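You operate a simulated robot arm through the tools that you are given. There is no shell and no other tool.

Carry out the task below with a simulated robot arm. There is one attempt and no reset: what you move stays moved.

TASK
Wind 0.8 m of wire on to the orange bobbin.
Fine: the winder stays locked while the bobbin goes on; zero the counter and push the guide in before you wind; lock it again at the end.

The check looks at the end state, three seconds after you hand in, the way a careful person would. Anything else that was tipped, shoved, dropped, spilled or broken makes it a failure.

THE ROBOT
A 7-joint arm with a two-finger gripper, fixed in place. Base frame: the origin is at the foot of the arm, x ahead of it, y to its left, z up; the work surface is at about z = 0.808. Units: m, degrees, N and s.
With the tool pointing down near the work surface it reaches from about 0.34 to 0.72 m from the base axis. Its first joint turns from -66.0 to 66.0 degrees. Payload 2.45 kg.
The TCP is the grasp point between the finger pads, 0.026 m short of the fingertips. In the tool frame z runs along the fingers and y along their closing line. The gripper opens to 0.096 m. The gripper's body begins 0.069 m behind the TCP.
Orientation is told as [roll, pitch, yaw] about the base's x, y, z axes, in that order, counted from this pose: with the fingers straight down and closing along the base's y, the tool's x points along the base's -x, its y along +y and its z along -z.

THE INTERFACE
- The arm moves only by the tool play_rows. Its argument "moves" is a list of rows, each an object of numbers (a shift or turn left out is 0, a gripper value left out holds the last): "dx", "dy", "dz": the shift along the tool's x, y, z in cm; "rx", "ry", "rz": the turn, a rotation vector about the tool's x, y, z in degrees. In form: [{"dx": .., "dy": .., "dz": .., "rx": .., "ry": .., "rz": ..}, ...]. A call has 1 to 20 rows; each row is the pose to reach, as a shift and turn from the pose commanded when the call began, along the tool's axes at that moment. "jaw" is the finger opening in cm, from 0 to 9.6, set as the call begins (left out, the last holds). Rows are played at 5 a second. More than 0.05 m and 8.6 degrees between two rows, or a gripper value outside its range, and nothing of the call is played. Where a pose cannot be reached the arm comes as near as it can. A force on the tool above 40 N (or 10 N above the force at the start of the call, whichever is more), or a blocked arm, ends the call early, and 0.2 s more pass. Each finger halts on what it meets, pressing with about 43 N; the grip force reading is that of the motor and also rises with nothing between the fingers. The clock runs only during rows and for 0.2 s after the last one: add rows that repeat a pose to give the fingers time. It gives the time, the measured TCP pose, the force on the tool (base axes), the opening and the grip force at its end, in the units of the frame above (readings bear some noise), with the torque about the TCP (base axes, N m) and any sound that the robot's microphone picked up.
- Cameras (640 x 400 px; columns grow to the right, rows downward): "scene" is fixed at [0.172, -0.3998, 1.4234]; the picture's right is [0.70, -0.71, 0.00], its down [-0.43, -0.42, -0.80] and it looks along [0.57, 0.56, -0.60] (base axes); focal length 368 px, centre (320, 200). "wrist" rides on the gripper at [0.082, 0.003, -0.098] in the tool frame; the picture's right is [-0.04, 1.00, 0.00], its down [-0.73, -0.03, -0.68] and it looks along [-0.68, -0.03, 0.73] (tool axes); focal length 256 px, centre (320, 200). There is no depth. A picture from a camera that has moved, and an enlarged one, comes with that camera's place and axes in the base frame and with its lens.
- snapshot(camera): a new picture of that camera. The clock stands still meanwhile.
- close_up(camera, box): a new picture of the part [left, top, right, bottom] of that camera's present view, enlarged. The clock stands still meanwhile.
- finish_job(): hands the job in; it is judged then, once.

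Nothing tells you positions but the pictures and the camera data. Unless the task says otherwise, let go and move clear before handing in.

The tools are called after "Emit:" as name(argument=value, ...) on one line, values as JSON. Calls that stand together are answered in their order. play_rows: Moves the arm, as the interface text tells. Its arguments: {"type":"object","properties":{"moves":{"type":"array","items":{"type":"object","properties":{"dx":{"type":"number"},"dy":{"type":"number"},"dz":{"type":"number"},"rx":{"type":"number"},"ry":{"type":"number"},"rz":{"type":"number"}}}},"jaw":{"type":"number"}},"required":["moves"]} The other tools are called the same way: snapshot (camera) takes a picture; close_up (camera, box) takes an enlarged picture of a part of a camera's view; finish_job () hands the job in.

At the start:

```text
time: 0.0
ee_pos: [0.463, -0.0089, 1.105]
ee_rot: [0.0, 0.0, 0.1]
wrist_force: [-0.2, 0.0, 0.6]
moment: [0.01, -0.02, 0.01]
opening: 0.0961
grip_force: 0.0
```

scene: 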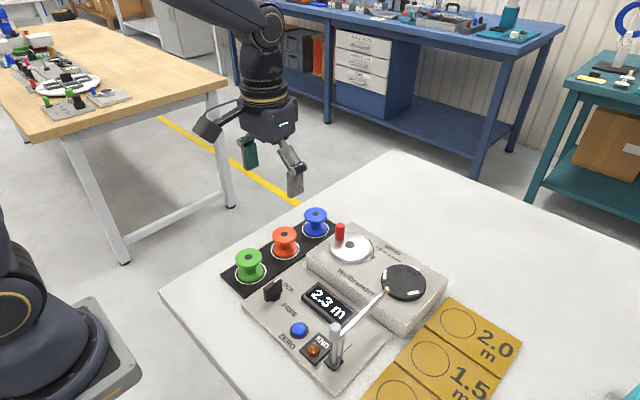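
wrist: 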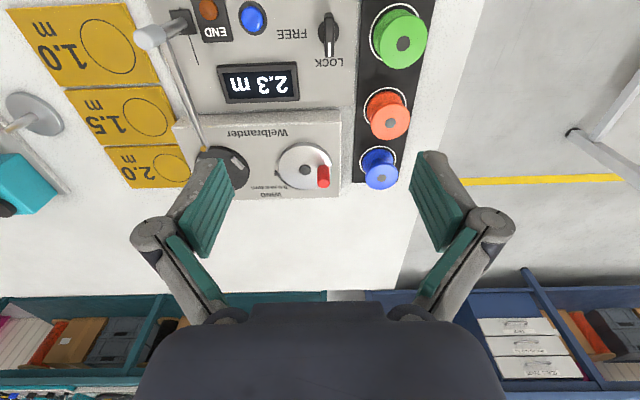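

I see a winder with a crank disc (red handle), a black spindle, a display reading 2.3 m, a LOCK/FREE knob, a blue ZERO button, a guide lever and an END lamp. The bobbins stand in a rack on the left, and I'll look closer before moving.

Emit:
close_up(camera="scene", box=[220, 190, 460, 340])

Emit:
close_up(camera="scene", box=[230, 270, 390, 370])

Emit:
close_up(camera="wrist", box=[110, 0, 430, 200])

Emit:
close_up(camera="scene", box=[320, 220, 640, 400])

```text
2.67 times, centred on (340, 265) of scene
camera zoom: at [0.172, -0.3998, 1.4234], right [0.7, -0.71, 0.0], down [-0.43, -0.42, -0.8], along [0.57, 0.56, -0.6], focal length 980 px, centre (267, 27)
```

zoom: 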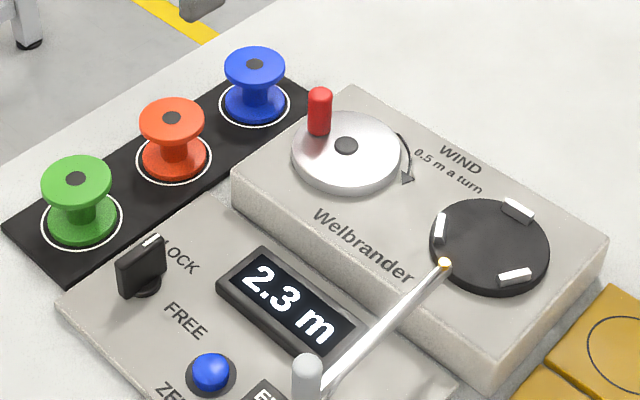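

```text
4.00 times, centred on (310, 320) of scene
camera zoom: at [0.172, -0.3998, 1.4234], right [0.7, -0.71, 0.0], down [-0.43, -0.42, -0.8], along [0.57, 0.56, -0.6], focal length 1471 px, centre (360, -280)
```

zoom: 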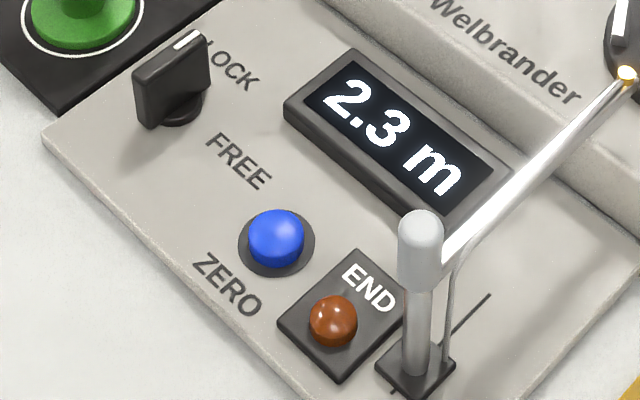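

```text
2.00 times, centred on (270, 100) of wrist
camera zoom: at [0.3819, -0.006, 1.2034], right [0.04, 1.0, 0.0], down [0.73, -0.03, 0.68], along [0.68, -0.03, -0.73], focal length 512 px, centre (420, 400)
```

zoom: 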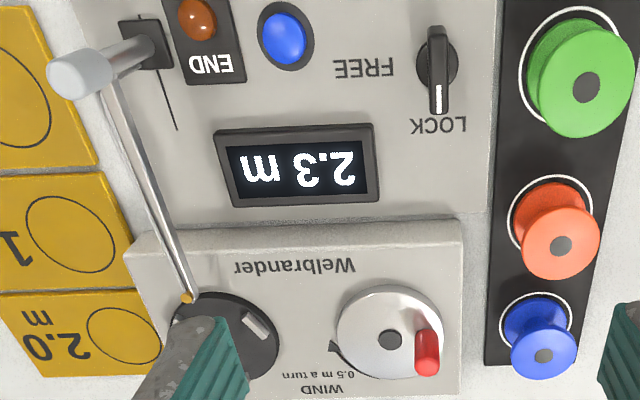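

```text
2.00 times, centred on (480, 310) of scene
camera zoom: at [0.172, -0.3998, 1.4234], right [0.7, -0.71, 0.0], down [-0.43, -0.42, -0.8], along [0.57, 0.56, -0.6], focal length 735 px, centre (0, -20)
```

zoom: 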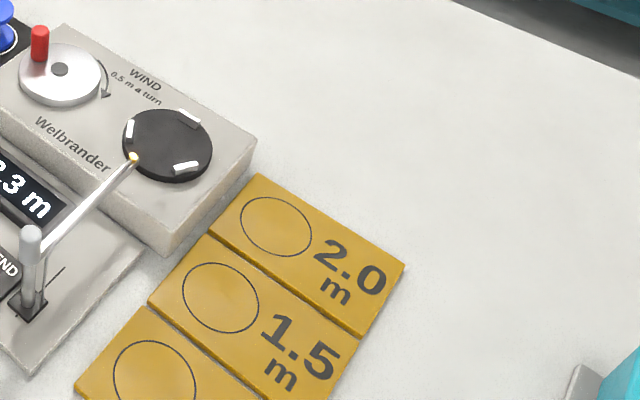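

The orange bobbin is the middle one, at about (0.556, 0.095). The turntable is near (0.631, -0.178), the crank near (0.633, -0.036) and the guide post near (0.426, -0.18). I'll move the wrist over the turntable to inspect it.

Emit:
play_rows(moves=[{"dx": -2, "dy": -3, "dz": 0}, {"dx": -4, "dy": -6, "dz": 1}, {"dx": -6, "dy": -9, "dz": 2}, {"dx": -8, "dy": -12, "dz": 3}, {"dx": -9, "dy": -14.5, "dz": 4}, {"dx": -9.7, "dy": -16.1, "dz": 5.5}, {"dx": -9.7, "dy": -16.1, "dz": 5.5}])

Emit:
snapshot(camera="wrist")

Emit:
close_up(camera="wrist", box=[220, 50, 420, 175])

```text
time: 1.6
ee_pos: [0.5601, -0.1715, 1.0521]
ee_rot: [0.0, 0.0, -0.1]
wrist_force: [-0.1, -0.1, 0.3]
moment: [0.02, 0.03, -0.03]
opening: 0.0956
grip_force: 0.1
```

```text
taken
camera wrist: at [0.4786, -0.168, 1.1504], right [0.04, 1.0, 0.0], down [0.73, -0.03, 0.68], along [0.68, -0.03, -0.73], focal length 256 px, centre (320, 200)
```

wrist: 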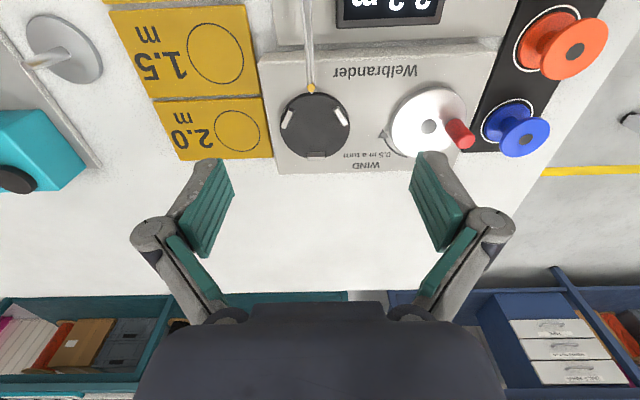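

```text
3.20 times, centred on (320, 112) of wrist
camera zoom: at [0.4786, -0.168, 1.1504], right [0.04, 1.0, 0.0], down [0.73, -0.03, 0.68], along [0.68, -0.03, -0.73], focal length 819 px, centre (320, 480)
```

zoom: 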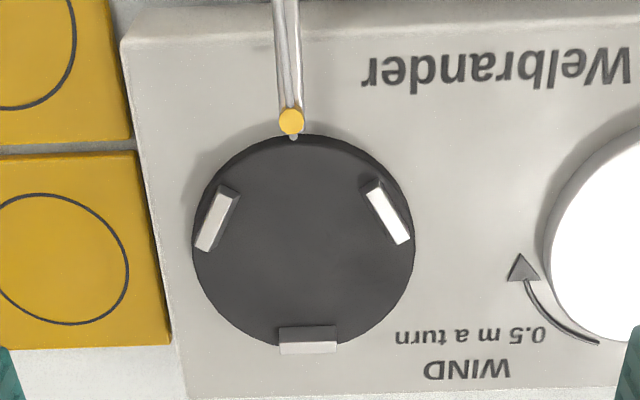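

The turntable has three low tangential blocks around a smooth disc, with the guide tip just outside its edge. Next I go above the orange bobbin and check alignment with the wrist camera.

Emit:
play_rows(moves=[{"dx": 0, "dy": 4, "dz": 0}, {"dx": 0, "dy": 8, "dz": 0}, {"dx": 0, "dy": 12, "dz": 0}, {"dx": 0, "dy": 16, "dz": 0}, {"dx": 0.2, "dy": 20, "dz": 0}, {"dx": 0.4, "dy": 24, "dz": 0}, {"dx": 0.4, "dy": 26.6, "dz": 2}, {"dx": 0.4, "dy": 26.6, "dz": 5}, {"dx": 0.4, "dy": 26.6, "dz": 8}, {"dx": 0.4, "dy": 26.6, "dz": 10}, {"dx": 0.4, "dy": 26.6, "dz": 10}], jaw=8)

Emit:
snapshot(camera="wrist")

Emit:
snapshot(camera="scene")

```text
time: 4.0
ee_pos: [0.5565, 0.0968, 0.9495]
ee_rot: [0.1, 0.0, 0.0]
wrist_force: [0.2, 0.5, 0.1]
moment: [0.0, 0.02, 0.0]
opening: 0.0801
grip_force: 0.0
```

```text
taken
camera wrist: at [0.4739, 0.0995, 1.0482], right [0.04, 1.0, 0.0], down [0.73, -0.03, 0.68], along [0.68, -0.03, -0.73], focal length 256 px, centre (320, 200)
```

wrist: 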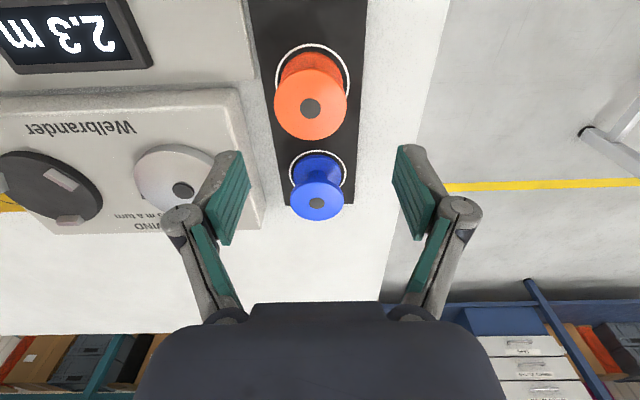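

```text
taken
```

scene: 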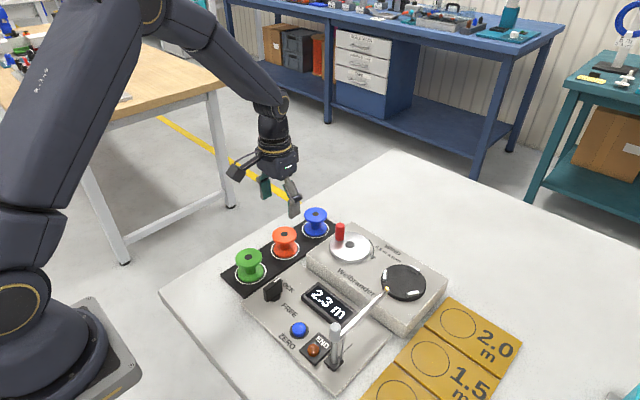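

Emit:
play_rows(moves=[{"dx": 0.2, "dy": -0.6, "dz": 1}, {"dx": 0.2, "dy": -0.6, "dz": 3}, {"dx": 0.2, "dy": -0.6, "dz": 5}, {"dx": 0.2, "dy": -0.6, "dz": 5}])

Emit:
snapshot(camera="wrist")

Emit:
close_up(camera="scene", box=[220, 150, 380, 250])

```text
time: 5.0
ee_pos: [0.5552, 0.0911, 0.8999]
ee_rot: [0.1, 0.0, 0.0]
wrist_force: [0.0, 0.0, -0.7]
moment: [-0.02, -0.02, 0.0]
opening: 0.0801
grip_force: 0.0
```

```text
taken
camera wrist: at [0.4731, 0.0937, 0.9981], right [0.04, 1.0, 0.0], down [0.73, -0.03, 0.68], along [0.68, -0.03, -0.73], focal length 256 px, centre (320, 200)
```

wrist: 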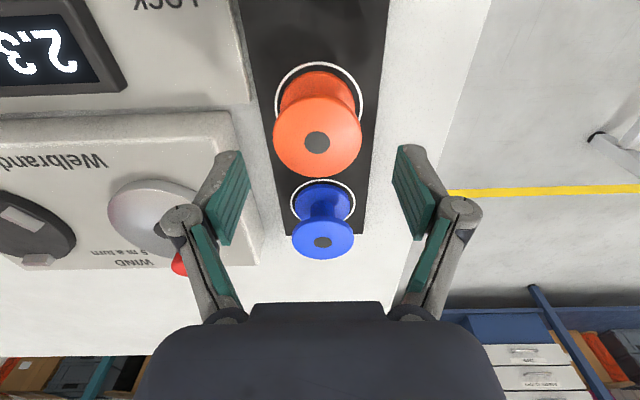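

```text
4.00 times, centred on (300, 200) of scene
camera zoom: at [0.172, -0.3998, 1.4234], right [0.7, -0.71, 0.0], down [-0.43, -0.42, -0.8], along [0.57, 0.56, -0.6], focal length 1471 px, centre (400, 200)
```

zoom: 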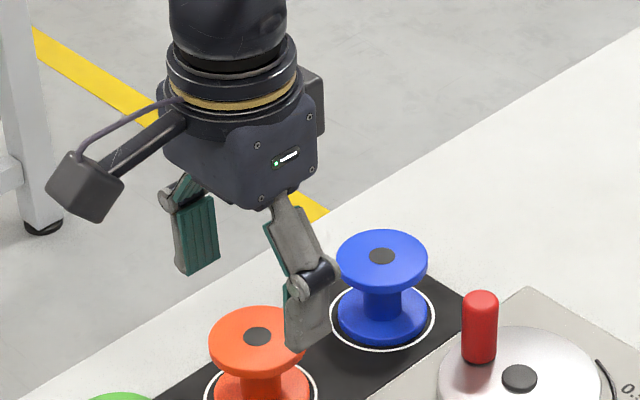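

The bobbin top is at about (0.551, 0.089, 0.867). I'll descend around its upper flange and look again before gripping.

Emit:
play_rows(moves=[{"dx": 0.4, "dy": -0.2, "dz": 0.5}, {"dx": 0.4, "dy": -0.2, "dz": 1.5}, {"dx": 0.4, "dy": -0.2, "dz": 2.5}, {"dx": 0.4, "dy": -0.2, "dz": 3.3}, {"dx": 0.4, "dy": -0.2, "dz": 3.6}, {"dx": 0.4, "dy": -0.2, "dz": 3.6}])

Emit:
snapshot(camera="wrist")

Emit:
close_up(camera="scene", box=[220, 180, 380, 280])

```text
time: 6.4
ee_pos: [0.5513, 0.0877, 0.8646]
ee_rot: [-0.1, 0.0, 0.0]
wrist_force: [0.5, -0.5, -0.1]
moment: [0.02, -0.03, 0.02]
opening: 0.08
grip_force: 0.1
```

```text
taken
camera wrist: at [0.4696, 0.0907, 0.9627], right [0.04, 1.0, 0.0], down [0.73, -0.03, 0.68], along [0.68, -0.03, -0.73], focal length 256 px, centre (320, 200)
```

wrist: 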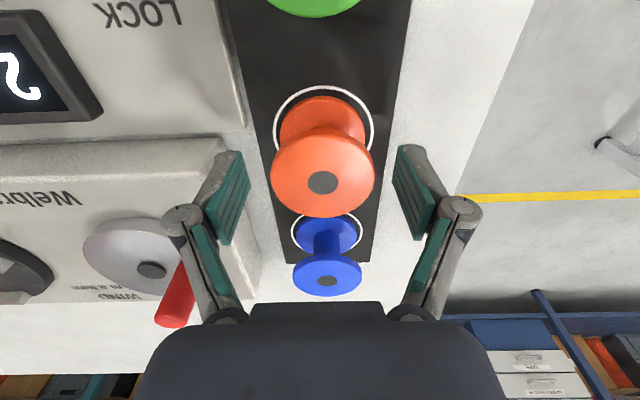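

```text
4.00 times, centred on (300, 230) of scene
camera zoom: at [0.172, -0.3998, 1.4234], right [0.7, -0.71, 0.0], down [-0.43, -0.42, -0.8], along [0.57, 0.56, -0.6], focal length 1471 px, centre (400, 80)
```

zoom: 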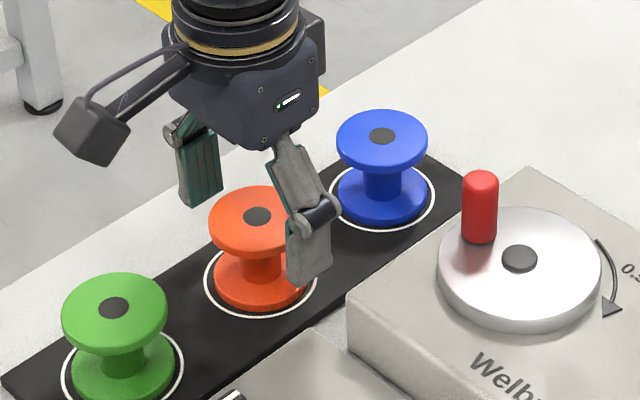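

The gripper is centred on the bobbin. I'll lower slightly and close.

Emit:
play_rows(moves=[{"dz": 0.5}, {"dz": 0.5}, {"dz": 0.5}])

Emit:
play_rows(moves=[{"dz": 0}, {"dz": 0}, {"dz": 0}, {"dz": 0}, {"dz": 0}, {"dz": 0}], jaw=5.0)

Emit:
snapshot(camera="wrist")

Emit:
close_up(camera="scene", box=[220, 180, 380, 280])

```text
time: 7.2
ee_pos: [0.5512, 0.0885, 0.8588]
ee_rot: [0.0, 0.0, 0.1]
wrist_force: [-0.5, 1.4, 0.1]
moment: [0.0, -0.02, 0.0]
opening: 0.0801
grip_force: 0.0
```

```text
time: 8.6
ee_pos: [0.551, 0.0886, 0.8586]
ee_rot: [0.0, 0.0, 0.0]
wrist_force: [-0.5, 0.1, 5.8]
moment: [0.03, 0.05, 0.0]
opening: 0.054
grip_force: 43.4
```

```text
taken
camera wrist: at [0.4689, 0.091, 0.9571], right [0.04, 1.0, 0.0], down [0.73, -0.03, 0.68], along [0.68, -0.03, -0.73], focal length 256 px, centre (320, 200)
```

wrist: 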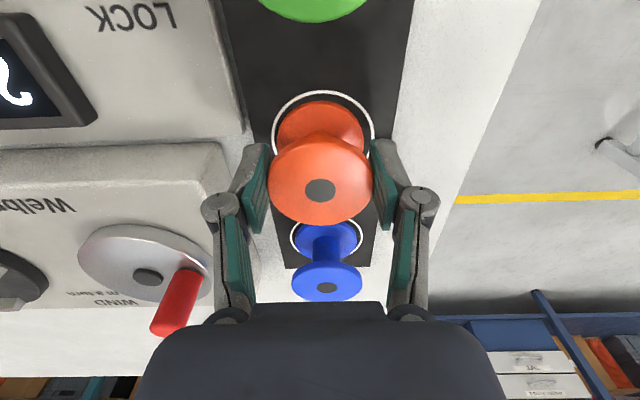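

```text
4.00 times, centred on (300, 230) of scene
camera zoom: at [0.1719, -0.3998, 1.4234], right [0.7, -0.71, 0.0], down [-0.43, -0.42, -0.8], along [0.57, 0.56, -0.6], focal length 1471 px, centre (400, 80)
```

zoom: 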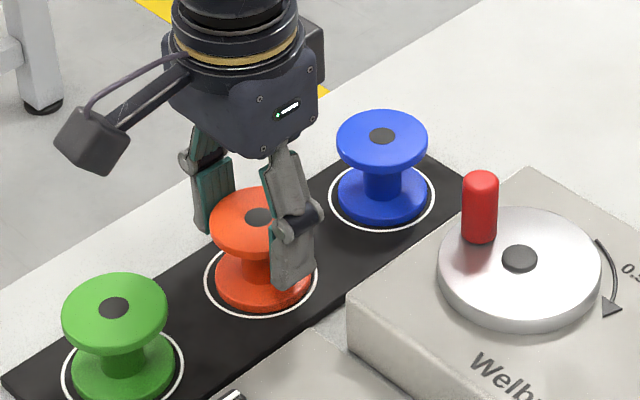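

Gripped at 0.054 m opening. I'll lift and check the hold.

Emit:
play_rows(moves=[{"dz": -0.5}, {"dz": -1.5}, {"dz": -3}, {"dz": -5}, {"dz": -8}, {"dz": -11}, {"dz": -14}, {"dz": -14}])

Emit:
snapshot(camera="wrist")

Emit:
snapshot(camera="scene")

```text
time: 10.4
ee_pos: [0.5503, 0.0892, 0.9965]
ee_rot: [-0.1, 0.0, 0.0]
wrist_force: [-0.9, -0.4, -1.2]
moment: [0.02, -0.02, 0.01]
opening: 0.0536
grip_force: 42.6
```

```text
taken
camera wrist: at [0.4694, 0.0922, 1.0962], right [0.04, 1.0, 0.0], down [0.73, -0.03, 0.68], along [0.68, -0.03, -0.73], focal length 256 px, centre (320, 200)
```

wrist: 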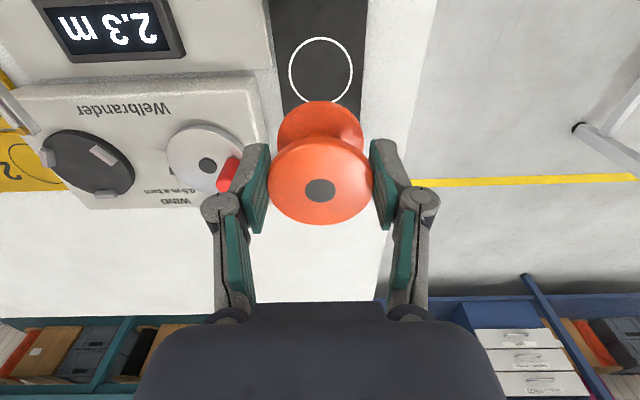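

```text
taken
```

scene: 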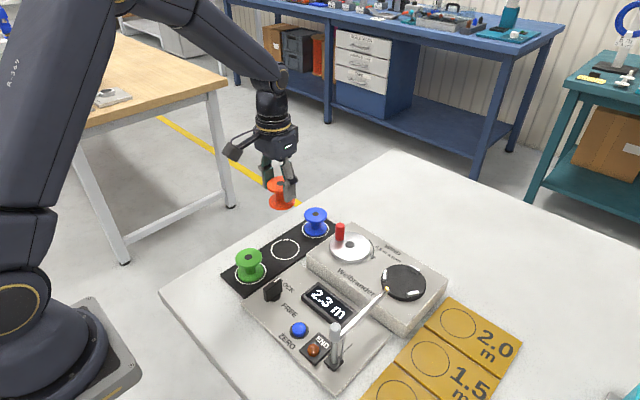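

Holding well. I'll carry it over to the turntable at this height.

Emit:
play_rows(moves=[{"dx": -0.5, "dy": -3, "dz": -1}, {"dx": -1.5, "dy": -6.5, "dz": -1}, {"dx": -2.5, "dy": -10, "dz": -1}, {"dx": -3.5, "dy": -13.5, "dz": -1}, {"dx": -4.5, "dy": -17, "dz": -1}, {"dx": -5.5, "dy": -20.5, "dz": -1}, {"dx": -6.2, "dy": -24, "dz": -0.5}, {"dx": -6.7, "dy": -26.5, "dz": 0}, {"dx": -6.7, "dy": -27.1, "dz": 0}, {"dx": -6.7, "dy": -27.1, "dz": 0}])

Emit:
snapshot(camera="wrist")

Emit:
close_up(camera="wrist", box=[220, 0, 420, 125])

Emit:
snapshot(camera="scene")

```text
time: 12.6
ee_pos: [0.6182, -0.1823, 0.9989]
ee_rot: [0.1, 0.1, 0.0]
wrist_force: [-0.8, 0.5, -0.5]
moment: [0.02, -0.02, -0.02]
opening: 0.0536
grip_force: 43.2
```

```text
taken
camera wrist: at [0.5362, -0.1796, 1.097], right [0.04, 1.0, 0.0], down [0.73, -0.03, 0.68], along [0.68, -0.03, -0.73], focal length 256 px, centre (320, 200)
```

wrist: 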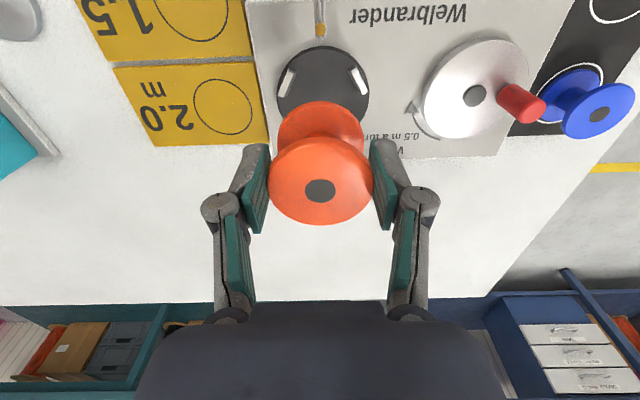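

```text
3.20 times, centred on (320, 62) of wrist
camera zoom: at [0.5362, -0.1796, 1.097], right [0.04, 1.0, 0.0], down [0.73, -0.03, 0.68], along [0.68, -0.03, -0.73], focal length 819 px, centre (320, 640)
```

zoom: 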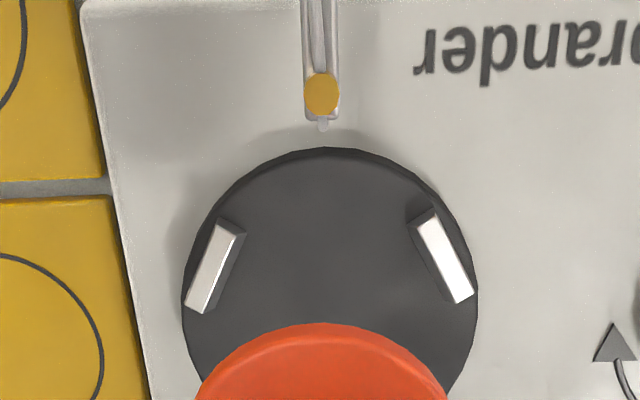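

```text
taken
```

scene: 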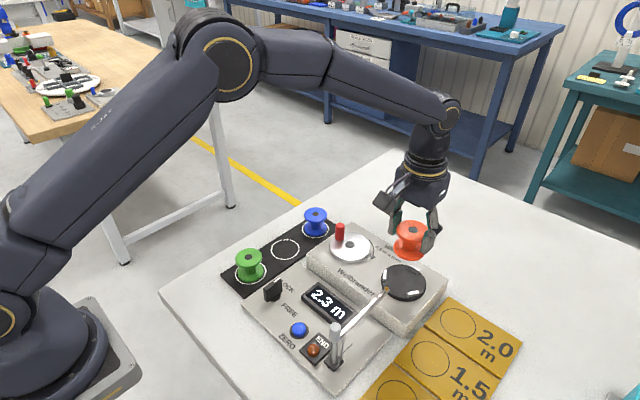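

The turntable centre works out at about (0.630, -0.180), with the blocks' tops near z 0.866. I'll align and lower to just above it.

Emit:
play_rows(moves=[{"dx": -0.6, "dy": 0.1, "dz": 1}, {"dx": -1.2, "dy": 0.2, "dz": 3}, {"dx": -1.2, "dy": 0.2, "dz": 5}, {"dx": -1.2, "dy": 0.2, "dz": 6.5}, {"dx": -1.2, "dy": 0.2, "dz": 6.5}])

Emit:
snapshot(camera="wrist")

Emit:
close_up(camera="wrist", box=[240, 60, 400, 160])

Emit:
close_up(camera="scene", box=[340, 200, 500, 300])

```text
time: 13.8
ee_pos: [0.6317, -0.1798, 0.935]
ee_rot: [0.0, 0.0, -0.1]
wrist_force: [-0.4, -0.2, -0.2]
moment: [0.0, 0.01, -0.01]
opening: 0.0536
grip_force: 42.9
```

```text
taken
camera wrist: at [0.5496, -0.1773, 1.0342], right [0.04, 1.0, 0.0], down [0.73, -0.03, 0.68], along [0.68, -0.03, -0.73], focal length 256 px, centre (320, 200)
```

wrist: 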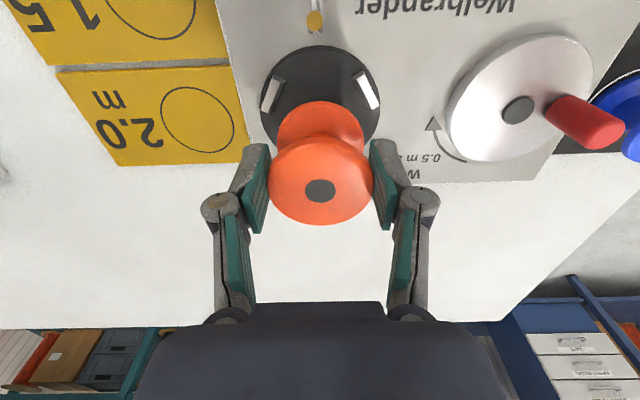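

```text
4.00 times, centred on (320, 110) of wrist
camera zoom: at [0.5496, -0.1773, 1.0342], right [0.04, 1.0, 0.0], down [0.73, -0.03, 0.68], along [0.68, -0.03, -0.73], focal length 1024 px, centre (320, 560)
```

zoom: 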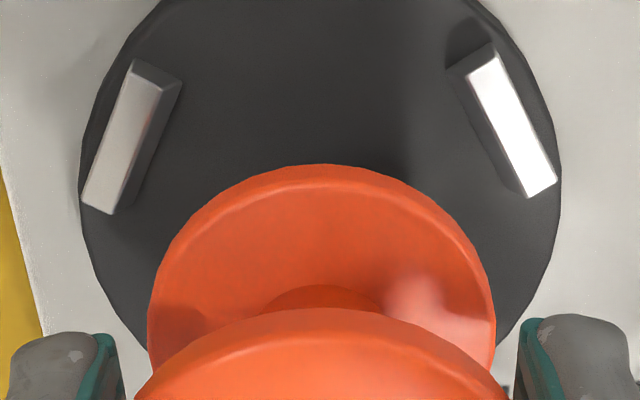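

```text
4.00 times, centred on (420, 250) of scene
camera zoom: at [0.172, -0.3998, 1.4234], right [0.7, -0.71, 0.0], down [-0.43, -0.42, -0.8], along [0.57, 0.56, -0.6], focal length 1471 px, centre (-80, 0)
```

zoom: 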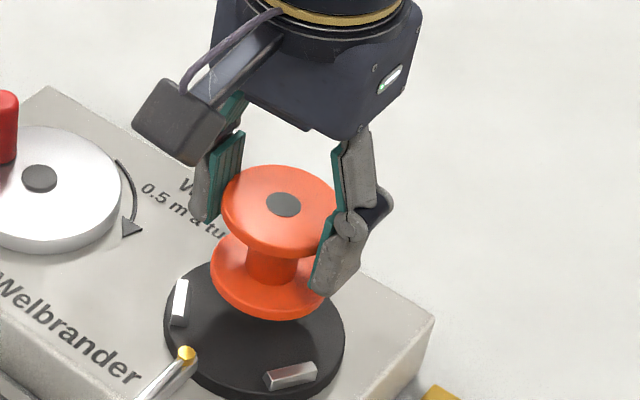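

Emit:
play_rows(moves=[{"dx": 0.2, "dz": 0}, {"dx": 0.2, "dz": 0.7}, {"dx": 0.2, "dz": 1.4}, {"dx": 0.2, "dz": 1.4}])

Emit:
close_up(camera="wrist", box=[240, 60, 400, 160])

Emit:
close_up(camera="scene", box=[340, 200, 500, 300])

```text
time: 14.8
ee_pos: [0.6293, -0.1819, 0.9209]
ee_rot: [-0.1, 0.1, 0.0]
wrist_force: [-1.0, 0.0, -0.3]
moment: [-0.02, 0.01, -0.02]
opening: 0.0538
grip_force: 42.7
```

```text
4.00 times, centred on (320, 110) of wrist
camera zoom: at [0.5469, -0.1775, 1.0197], right [0.04, 1.0, 0.0], down [0.73, -0.03, 0.68], along [0.68, -0.03, -0.73], focal length 1024 px, centre (320, 560)
```

zoom: 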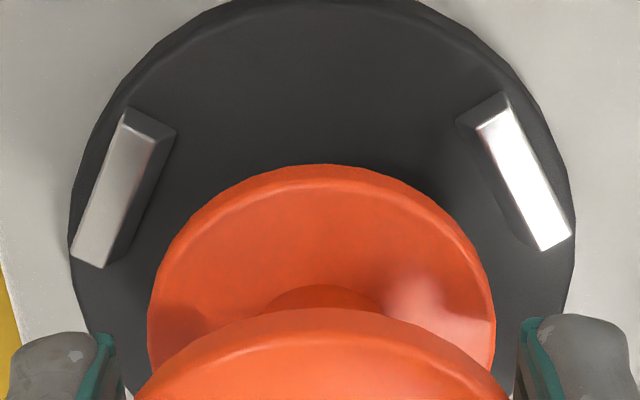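

```text
4.00 times, centred on (420, 250) of scene
camera zoom: at [0.172, -0.3998, 1.4234], right [0.7, -0.71, 0.0], down [-0.43, -0.42, -0.8], along [0.57, 0.56, -0.6], focal length 1471 px, centre (-80, 0)
```

zoom: 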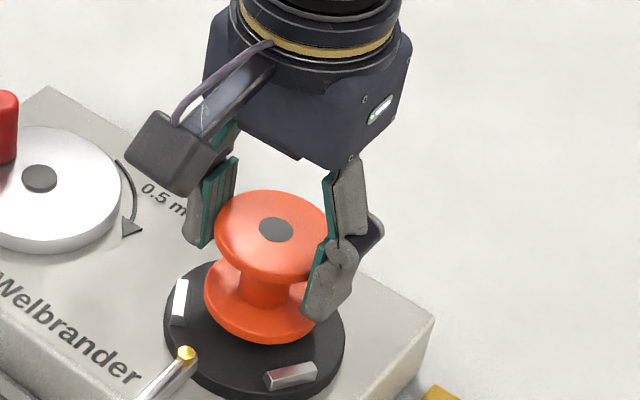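

The bobbin is centred to within about a millimetre. I'll lower it towards the disc.

Emit:
play_rows(moves=[{"dz": 0.3}, {"dz": 0.6}, {"dz": 0.9}, {"dz": 0.9}])

Emit:
close_up(camera="wrist", box=[240, 60, 400, 160])

Emit:
close_up(camera="scene", box=[340, 200, 500, 300])

```text
time: 15.8
ee_pos: [0.6288, -0.1806, 0.9105]
ee_rot: [0.1, 0.0, 0.0]
wrist_force: [0.2, -0.4, -0.8]
moment: [-0.02, -0.04, 0.05]
opening: 0.0536
grip_force: 42.8
```

```text
4.00 times, centred on (320, 110) of wrist
camera zoom: at [0.5466, -0.1775, 1.0093], right [0.04, 1.0, 0.0], down [0.73, -0.03, 0.68], along [0.68, -0.03, -0.73], focal length 1024 px, centre (320, 560)
```

zoom: 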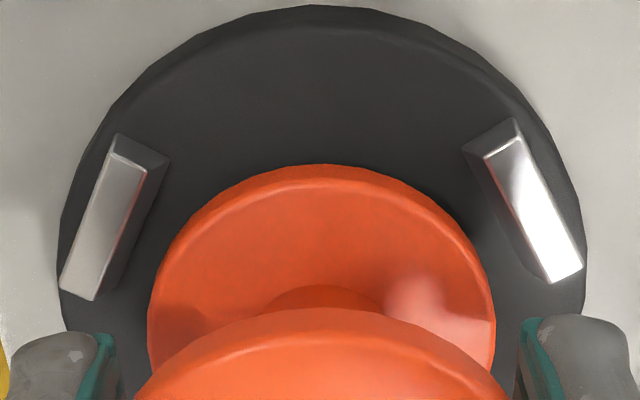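

```text
4.00 times, centred on (420, 250) of scene
camera zoom: at [0.172, -0.3998, 1.4234], right [0.7, -0.71, 0.0], down [-0.43, -0.42, -0.8], along [0.57, 0.56, -0.6], focal length 1471 px, centre (-80, 0)
```

zoom: 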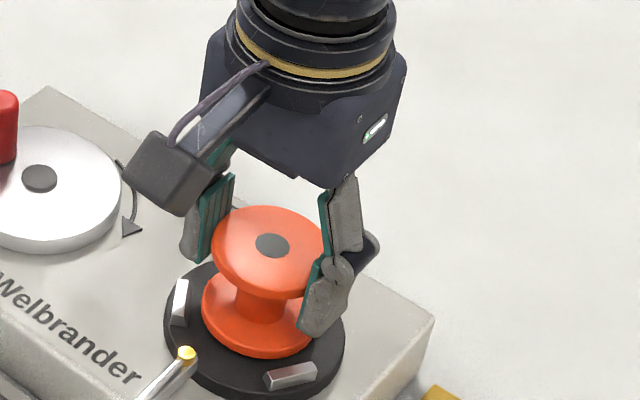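

Emit:
play_rows(moves=[{"dz": 0.15}, {"dz": 0.3}, {"dz": 0.3}])

Emit:
play_rows(moves=[{"dz": 0.1}, {"dz": 0.2}, {"dz": 0.2}])

Emit:
close_up(camera="scene", box=[340, 200, 500, 300])

```text
time: 16.6
ee_pos: [0.6274, -0.1799, 0.9081]
ee_rot: [0.0, -0.1, 0.0]
wrist_force: [0.0, -0.2, -0.5]
moment: [0.03, 0.0, 0.02]
opening: 0.0535
grip_force: 43.1
```

```text
time: 17.4
ee_pos: [0.6279, -0.1807, 0.906]
ee_rot: [-0.1, 0.1, 0.1]
wrist_force: [1.4, -0.6, 0.4]
moment: [0.03, -0.02, 0.01]
opening: 0.0534
grip_force: 42.6
```

```text
4.00 times, centred on (420, 250) of scene
camera zoom: at [0.172, -0.3998, 1.4234], right [0.7, -0.71, 0.0], down [-0.43, -0.42, -0.8], along [0.57, 0.56, -0.6], focal length 1471 px, centre (-80, 0)
```

zoom: 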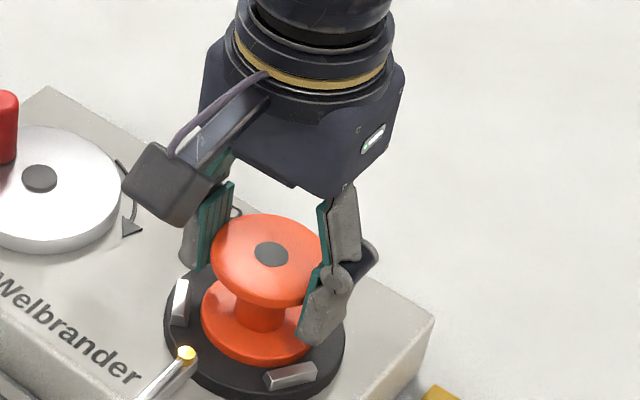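

Emit:
play_rows(moves=[{"dz": 0.1}, {"dz": 0.2}, {"dz": 0.2}])

Emit:
play_rows(moves=[{"dz": 0.1}, {"dz": 0.1}])

Emit:
play_rows(moves=[{"dz": 0.1}, {"dz": 0.1}])

Emit:
close_up(camera="scene", box=[340, 200, 500, 300])

Emit:
close_up(camera="wrist", box=[240, 60, 400, 160])

```text
time: 18.2
ee_pos: [0.627, -0.1807, 0.904]
ee_rot: [0.1, -0.2, 0.1]
wrist_force: [-3.2, 3.4, 16.6]
moment: [0.18, 0.13, 0.05]
opening: 0.0538
grip_force: 43.0
```

```text
time: 18.8
ee_pos: [0.6287, -0.1802, 0.9044]
ee_rot: [-0.1, -0.2, 0.1]
wrist_force: [-4.2, 4.7, 30.5]
moment: [0.11, 0.1, 0.09]
opening: 0.0536
grip_force: 43.1
```

```text
time: 19.4
ee_pos: [0.6269, -0.1812, 0.9022]
ee_rot: [-0.1, -0.3, 0.0]
wrist_force: [1.3, 4.2, 31.6]
moment: [0.05, -0.22, 0.04]
opening: 0.0538
grip_force: 42.9
```

```text
4.00 times, centred on (420, 250) of scene
camera zoom: at [0.1714, -0.3995, 1.4236], right [0.7, -0.71, 0.0], down [-0.43, -0.42, -0.8], along [0.57, 0.56, -0.6], focal length 1471 px, centre (-80, 0)
```

zoom: 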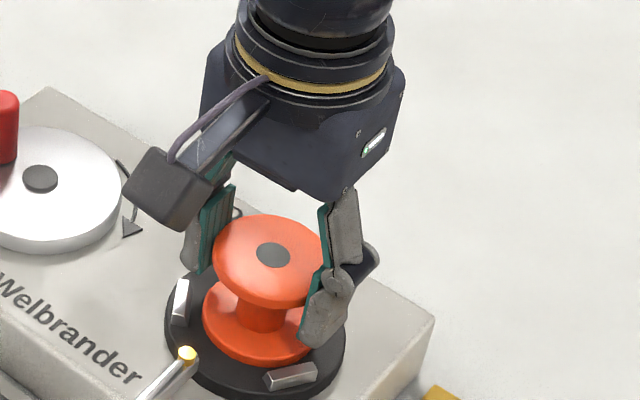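

```text
4.00 times, centred on (320, 110) of wrist
camera zoom: at [0.5459, -0.1784, 1.0023], right [0.04, 1.0, 0.0], down [0.73, -0.03, 0.68], along [0.68, -0.03, -0.73], focal length 1024 px, centre (320, 560)
```

zoom: 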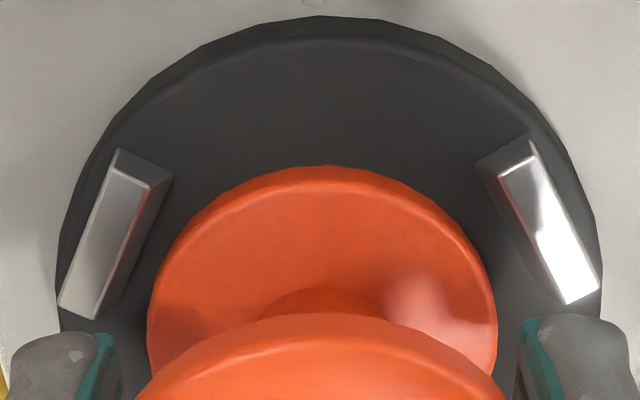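

The bobbin has touched down on the disc inside the three blocks. I'll relieve the pressure and release it.

Emit:
play_rows(moves=[{"dz": -0.25}, {"dz": -0.25}, {"dz": -0.25}])

Emit:
play_rows(moves=[{"dz": 0}, {"dz": 0}, {"dz": 0}, {"dz": 0}], jaw=7.0)

Emit:
close_up(camera="scene", box=[340, 200, 500, 300])

Emit:
snapshot(camera="wrist")

```text
time: 20.2
ee_pos: [0.6272, -0.1805, 0.903]
ee_rot: [0.0, -0.1, 0.0]
wrist_force: [9.7, -0.3, 11.1]
moment: [-0.07, -0.77, 0.06]
opening: 0.0538
grip_force: 42.8
```

```text
time: 21.2
ee_pos: [0.6275, -0.182, 0.903]
ee_rot: [0.0, 0.0, 0.0]
wrist_force: [-0.6, 0.1, -0.4]
moment: [0.01, 0.02, 0.04]
opening: 0.0701
grip_force: 0.1
```

```text
4.00 times, centred on (420, 250) of scene
camera zoom: at [0.172, -0.3998, 1.4234], right [0.7, -0.71, 0.0], down [-0.43, -0.42, -0.8], along [0.57, 0.56, -0.6], focal length 1471 px, centre (-80, 0)
```

zoom: 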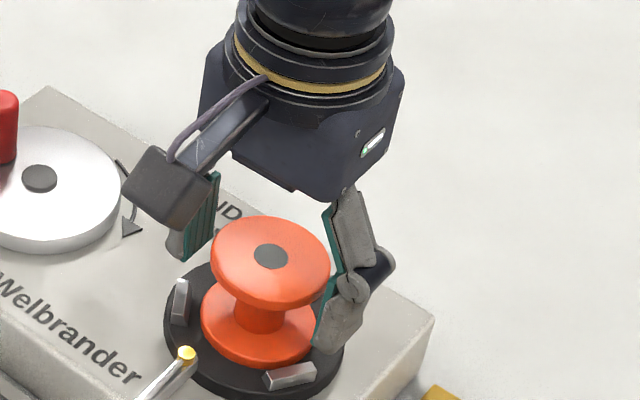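

```text
taken
camera wrist: at [0.5455, -0.1785, 1.0028], right [0.04, 1.0, 0.0], down [0.73, -0.03, 0.68], along [0.68, -0.03, -0.73], focal length 256 px, centre (320, 200)
```

wrist: 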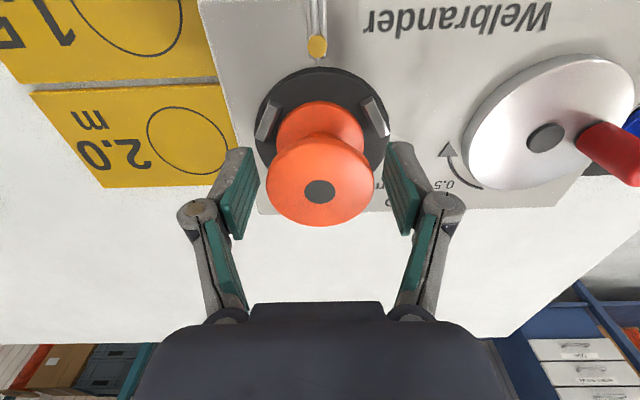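

The bobbin stands free. I'll lift straight up and inspect the seat.

Emit:
play_rows(moves=[{"dz": -1}, {"dz": -3}, {"dz": -6}, {"dz": -9}, {"dz": -12}, {"dz": -12}])

Emit:
close_up(camera="scene", box=[340, 200, 500, 300])

Emit:
close_up(camera="wrist", box=[220, 0, 420, 125])

Emit:
snapshot(camera="wrist")

```text
time: 22.6
ee_pos: [0.6255, -0.1804, 1.0262]
ee_rot: [0.0, 0.0, 0.0]
wrist_force: [0.0, 0.3, -0.5]
moment: [0.02, -0.01, 0.03]
opening: 0.07
grip_force: 0.1
```

```text
4.00 times, centred on (420, 250) of scene
camera zoom: at [0.172, -0.3998, 1.4234], right [0.7, -0.71, 0.0], down [-0.43, -0.42, -0.8], along [0.57, 0.56, -0.6], focal length 1471 px, centre (-80, 0)
```

zoom: 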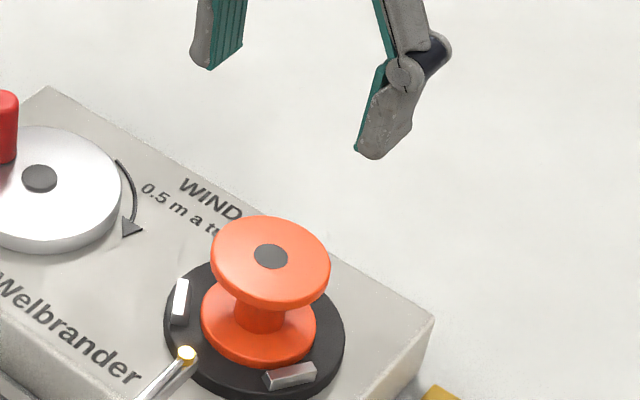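

```text
3.20 times, centred on (320, 62) of wrist
camera zoom: at [0.5444, -0.1773, 1.1245], right [0.04, 1.0, 0.0], down [0.73, -0.03, 0.68], along [0.68, -0.03, -0.73], focal length 819 px, centre (320, 640)
```

zoom: 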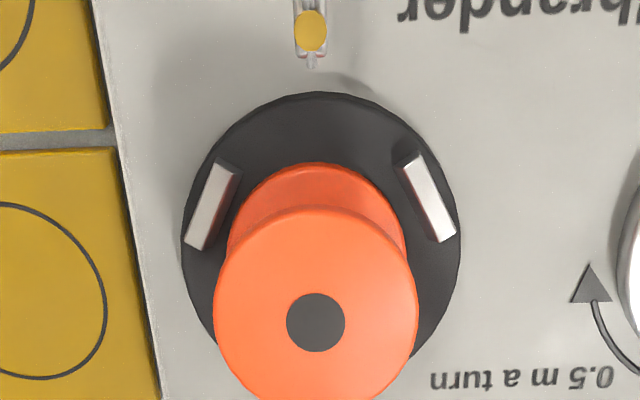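

```text
taken
camera wrist: at [0.5444, -0.1773, 1.1245], right [0.04, 1.0, 0.0], down [0.73, -0.03, 0.68], along [0.68, -0.03, -0.73], focal length 256 px, centre (320, 200)
```

wrist: 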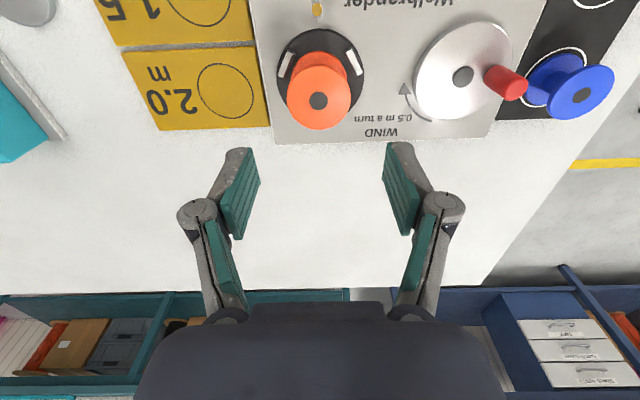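

The bobbin sits on the disc inside the three blocks. Next comes the blue ZERO button at about (0.4285, -0.090), which I'll approach with closed fingers.

Emit:
play_rows(moves=[{"dx": 3.3, "dy": 1.5}, {"dx": 6.6, "dy": 3}, {"dx": 9.9, "dy": 4.5}, {"dx": 13.2, "dy": 6}, {"dx": 16.5, "dy": 7.5}, {"dx": 19.7, "dy": 9.04}, {"dx": 19.7, "dy": 9.04, "dz": 4}, {"dx": 19.7, "dy": 9.04, "dz": 8}, {"dx": 19.7, "dy": 9.04, "dz": 10}, {"dx": 19.7, "dy": 9.04, "dz": 10}], jaw=0)

Emit:
snapshot(camera="wrist")

Emit:
snapshot(camera="scene")

```text
time: 24.8
ee_pos: [0.4314, -0.0913, 0.9236]
ee_rot: [-0.1, 0.1, 0.0]
wrist_force: [-0.1, 0.2, 0.1]
moment: [-0.01, 0.01, -0.04]
opening: 0.0
grip_force: 28.7
```

```text
taken
camera wrist: at [0.3504, -0.0886, 1.0228], right [0.04, 1.0, 0.0], down [0.73, -0.03, 0.68], along [0.68, -0.03, -0.73], focal length 256 px, centre (320, 200)
```

wrist: 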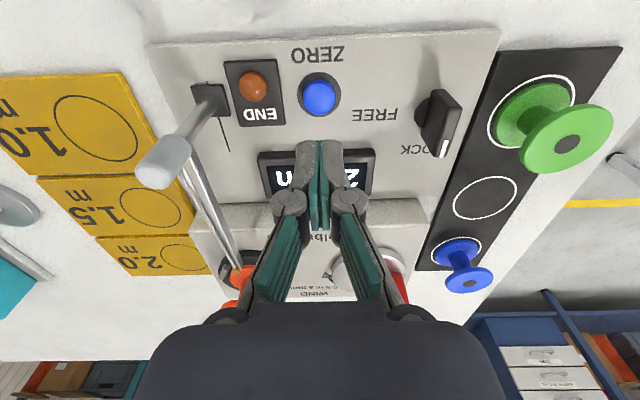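

```text
taken
```

scene: 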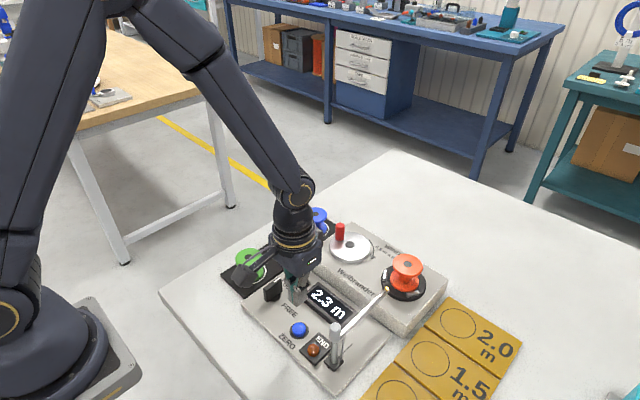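

Emit:
play_rows(moves=[{"dx": 0.65, "dy": -0.1, "dz": 1.5}, {"dx": 0.65, "dy": -0.1, "dz": 3.5}, {"dx": 0.65, "dy": -0.1, "dz": 4.7}, {"dx": 0.65, "dy": -0.1, "dz": 4.7}])

Emit:
snapshot(camera="wrist")

Emit:
close_up(camera="scene", box=[230, 270, 390, 370])

```text
time: 25.8
ee_pos: [0.4243, -0.0926, 0.8754]
ee_rot: [0.1, 0.0, -0.1]
wrist_force: [0.3, -0.2, -0.8]
moment: [0.0, 0.03, -0.03]
opening: 0.0002
grip_force: 28.6
```

```text
taken
camera wrist: at [0.3438, -0.0901, 0.9761], right [0.04, 1.0, 0.0], down [0.73, -0.03, 0.68], along [0.68, -0.03, -0.73], focal length 256 px, centre (320, 200)
```

wrist: 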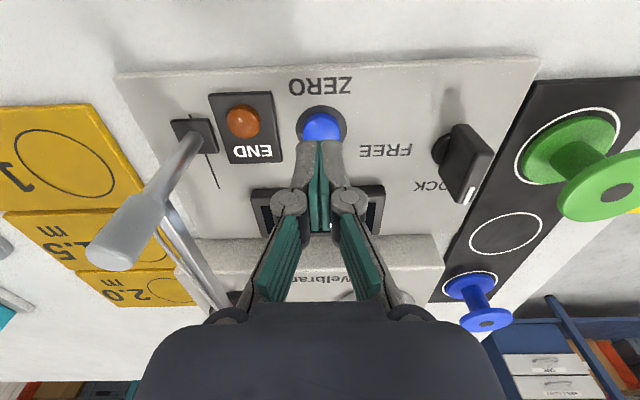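

```text
4.00 times, centred on (310, 320) of scene
camera zoom: at [0.172, -0.3998, 1.4234], right [0.7, -0.71, 0.0], down [-0.43, -0.42, -0.8], along [0.57, 0.56, -0.6], focal length 1471 px, centre (360, -280)
```

zoom: 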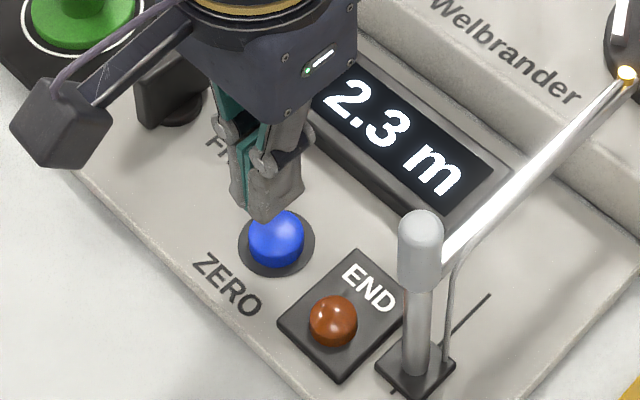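

Emit:
play_rows(moves=[{"dx": -0.5, "dy": 0.1, "dz": 0}, {"dx": -0.5, "dy": 0.1, "dz": 0.8}, {"dx": -0.5, "dy": 0.1, "dz": 1.5}, {"dx": -0.5, "dy": 0.1, "dz": 1.5}])

Emit:
close_up(camera="scene", box=[230, 270, 390, 370])

Emit:
close_up(camera="wrist", box=[240, 90, 400, 190])

```text
time: 26.8
ee_pos: [0.4288, -0.0917, 0.8615]
ee_rot: [0.0, 0.0, 0.0]
wrist_force: [-0.7, -0.5, 0.5]
moment: [-0.02, -0.01, -0.03]
opening: 0.0
grip_force: 28.3
```

```text
4.00 times, centred on (310, 320) of scene
camera zoom: at [0.172, -0.3998, 1.4234], right [0.7, -0.71, 0.0], down [-0.43, -0.42, -0.8], along [0.57, 0.56, -0.6], focal length 1471 px, centre (360, -280)
```

zoom: 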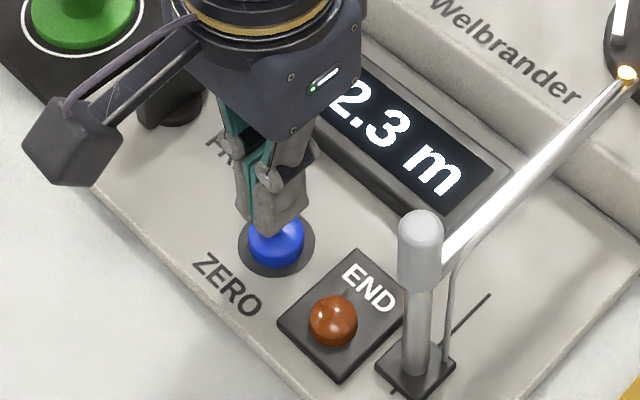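

```text
4.00 times, centred on (320, 140) of wrist
camera zoom: at [0.3478, -0.0884, 0.96], right [0.04, 1.0, 0.0], down [0.73, -0.03, 0.68], along [0.68, -0.03, -0.73], focal length 1024 px, centre (320, 440)
```

zoom: 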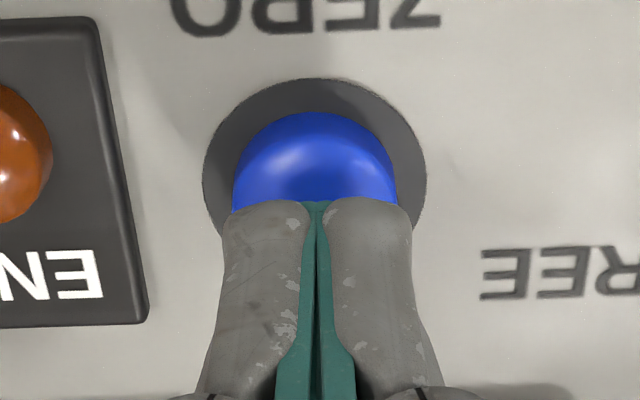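

The fingertips are over the button. I'll press down gradually.

Emit:
play_rows(moves=[{"dz": 0.2}, {"dz": 0.4}, {"dz": 0.6}, {"dz": 0.6}])

Emit:
play_rows(moves=[{"dz": 0.2}, {"dz": 0.2}])

Emit:
close_up(camera="scene", box=[230, 270, 390, 370])

```text
time: 27.8
ee_pos: [0.4299, -0.0901, 0.8547]
ee_rot: [0.0, 0.0, -0.1]
wrist_force: [-0.3, 0.2, -0.5]
moment: [0.03, 0.0, 0.0]
opening: 0.0
grip_force: 28.9
```

```text
time: 28.4
ee_pos: [0.4276, -0.0908, 0.8535]
ee_rot: [0.0, -0.1, 0.0]
wrist_force: [-0.1, -0.7, 0.2]
moment: [-0.02, 0.0, 0.0]
opening: 0.0
grip_force: 28.2
```

```text
4.00 times, centred on (310, 320) of scene
camera zoom: at [0.172, -0.3998, 1.4234], right [0.7, -0.71, 0.0], down [-0.43, -0.42, -0.8], along [0.57, 0.56, -0.6], focal length 1471 px, centre (360, -280)
```

zoom: 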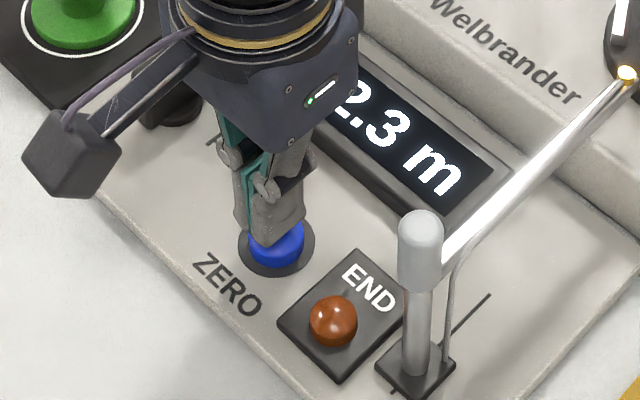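

Emit:
play_rows(moves=[{"dz": 0.2}, {"dz": 0.2}])

Emit:
play_rows(moves=[{"dz": 0.2}, {"dz": 0.2}])

Emit:
close_up(camera="scene", box=[230, 270, 390, 370])

```text
time: 29.0
ee_pos: [0.4288, -0.0906, 0.8511]
ee_rot: [0.0, 0.0, 0.0]
wrist_force: [0.3, -0.7, 0.4]
moment: [0.02, -0.05, -0.01]
opening: 0.0002
grip_force: 28.8
```

```text
time: 29.6
ee_pos: [0.4281, -0.0889, 0.8494]
ee_rot: [0.1, 0.0, 0.0]
wrist_force: [-0.4, 0.8, 0.1]
moment: [-0.01, 0.0, -0.03]
opening: 0.0
grip_force: 27.8
```

```text
4.00 times, centred on (310, 320) of scene
camera zoom: at [0.172, -0.3998, 1.4234], right [0.7, -0.71, 0.0], down [-0.43, -0.42, -0.8], along [0.57, 0.56, -0.6], focal length 1471 px, centre (360, -280)
```

zoom: 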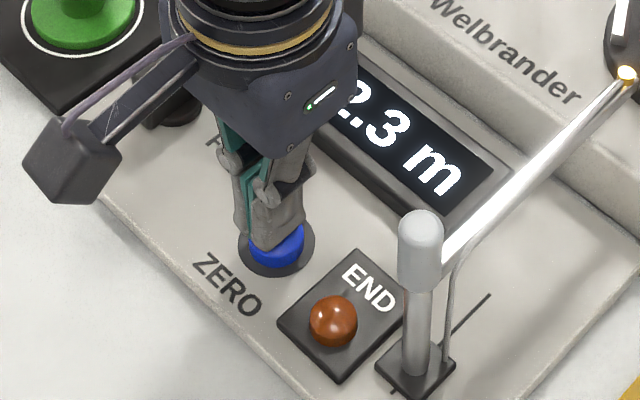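

Emit:
play_rows(moves=[{"dz": 0.2}, {"dz": 0.2}])

Emit:
play_rows(moves=[{"dz": 0.2}, {"dz": 0.2}])

Emit:
play_rows(moves=[{"dz": 0.15}, {"dz": 0.15}])

Emit:
close_up(camera="scene", box=[230, 270, 390, 370])

```text
time: 30.2
ee_pos: [0.4296, -0.0904, 0.8477]
ee_rot: [0.1, 0.0, 0.0]
wrist_force: [-0.4, -0.4, 0.5]
moment: [-0.01, 0.0, 0.0]
opening: 0.0001
grip_force: 29.2
```

```text
time: 30.8
ee_pos: [0.4291, -0.0911, 0.8449]
ee_rot: [0.0, 0.1, 0.0]
wrist_force: [0.4, -0.1, -0.3]
moment: [0.0, -0.01, 0.0]
opening: 0.0058
grip_force: 28.8
```

```text
time: 31.4
ee_pos: [0.4287, -0.0906, 0.8443]
ee_rot: [0.0, 0.0, 0.0]
wrist_force: [0.1, 0.3, 0.9]
moment: [0.0, 0.01, 0.05]
opening: 0.006
grip_force: 27.9
```

```text
4.00 times, centred on (310, 320) of scene
camera zoom: at [0.172, -0.3998, 1.4234], right [0.7, -0.71, 0.0], down [-0.43, -0.42, -0.8], along [0.57, 0.56, -0.6], focal length 1471 px, centre (360, -280)
```

zoom: 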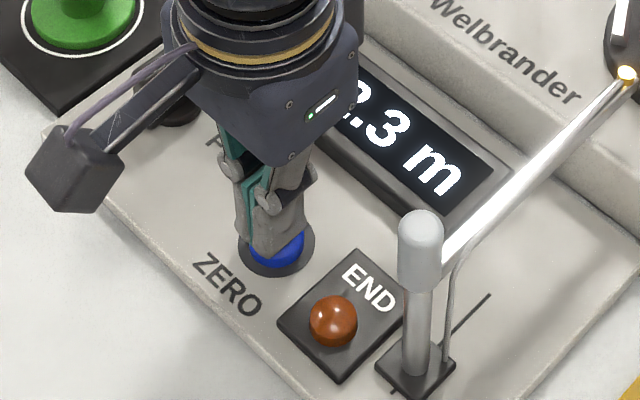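

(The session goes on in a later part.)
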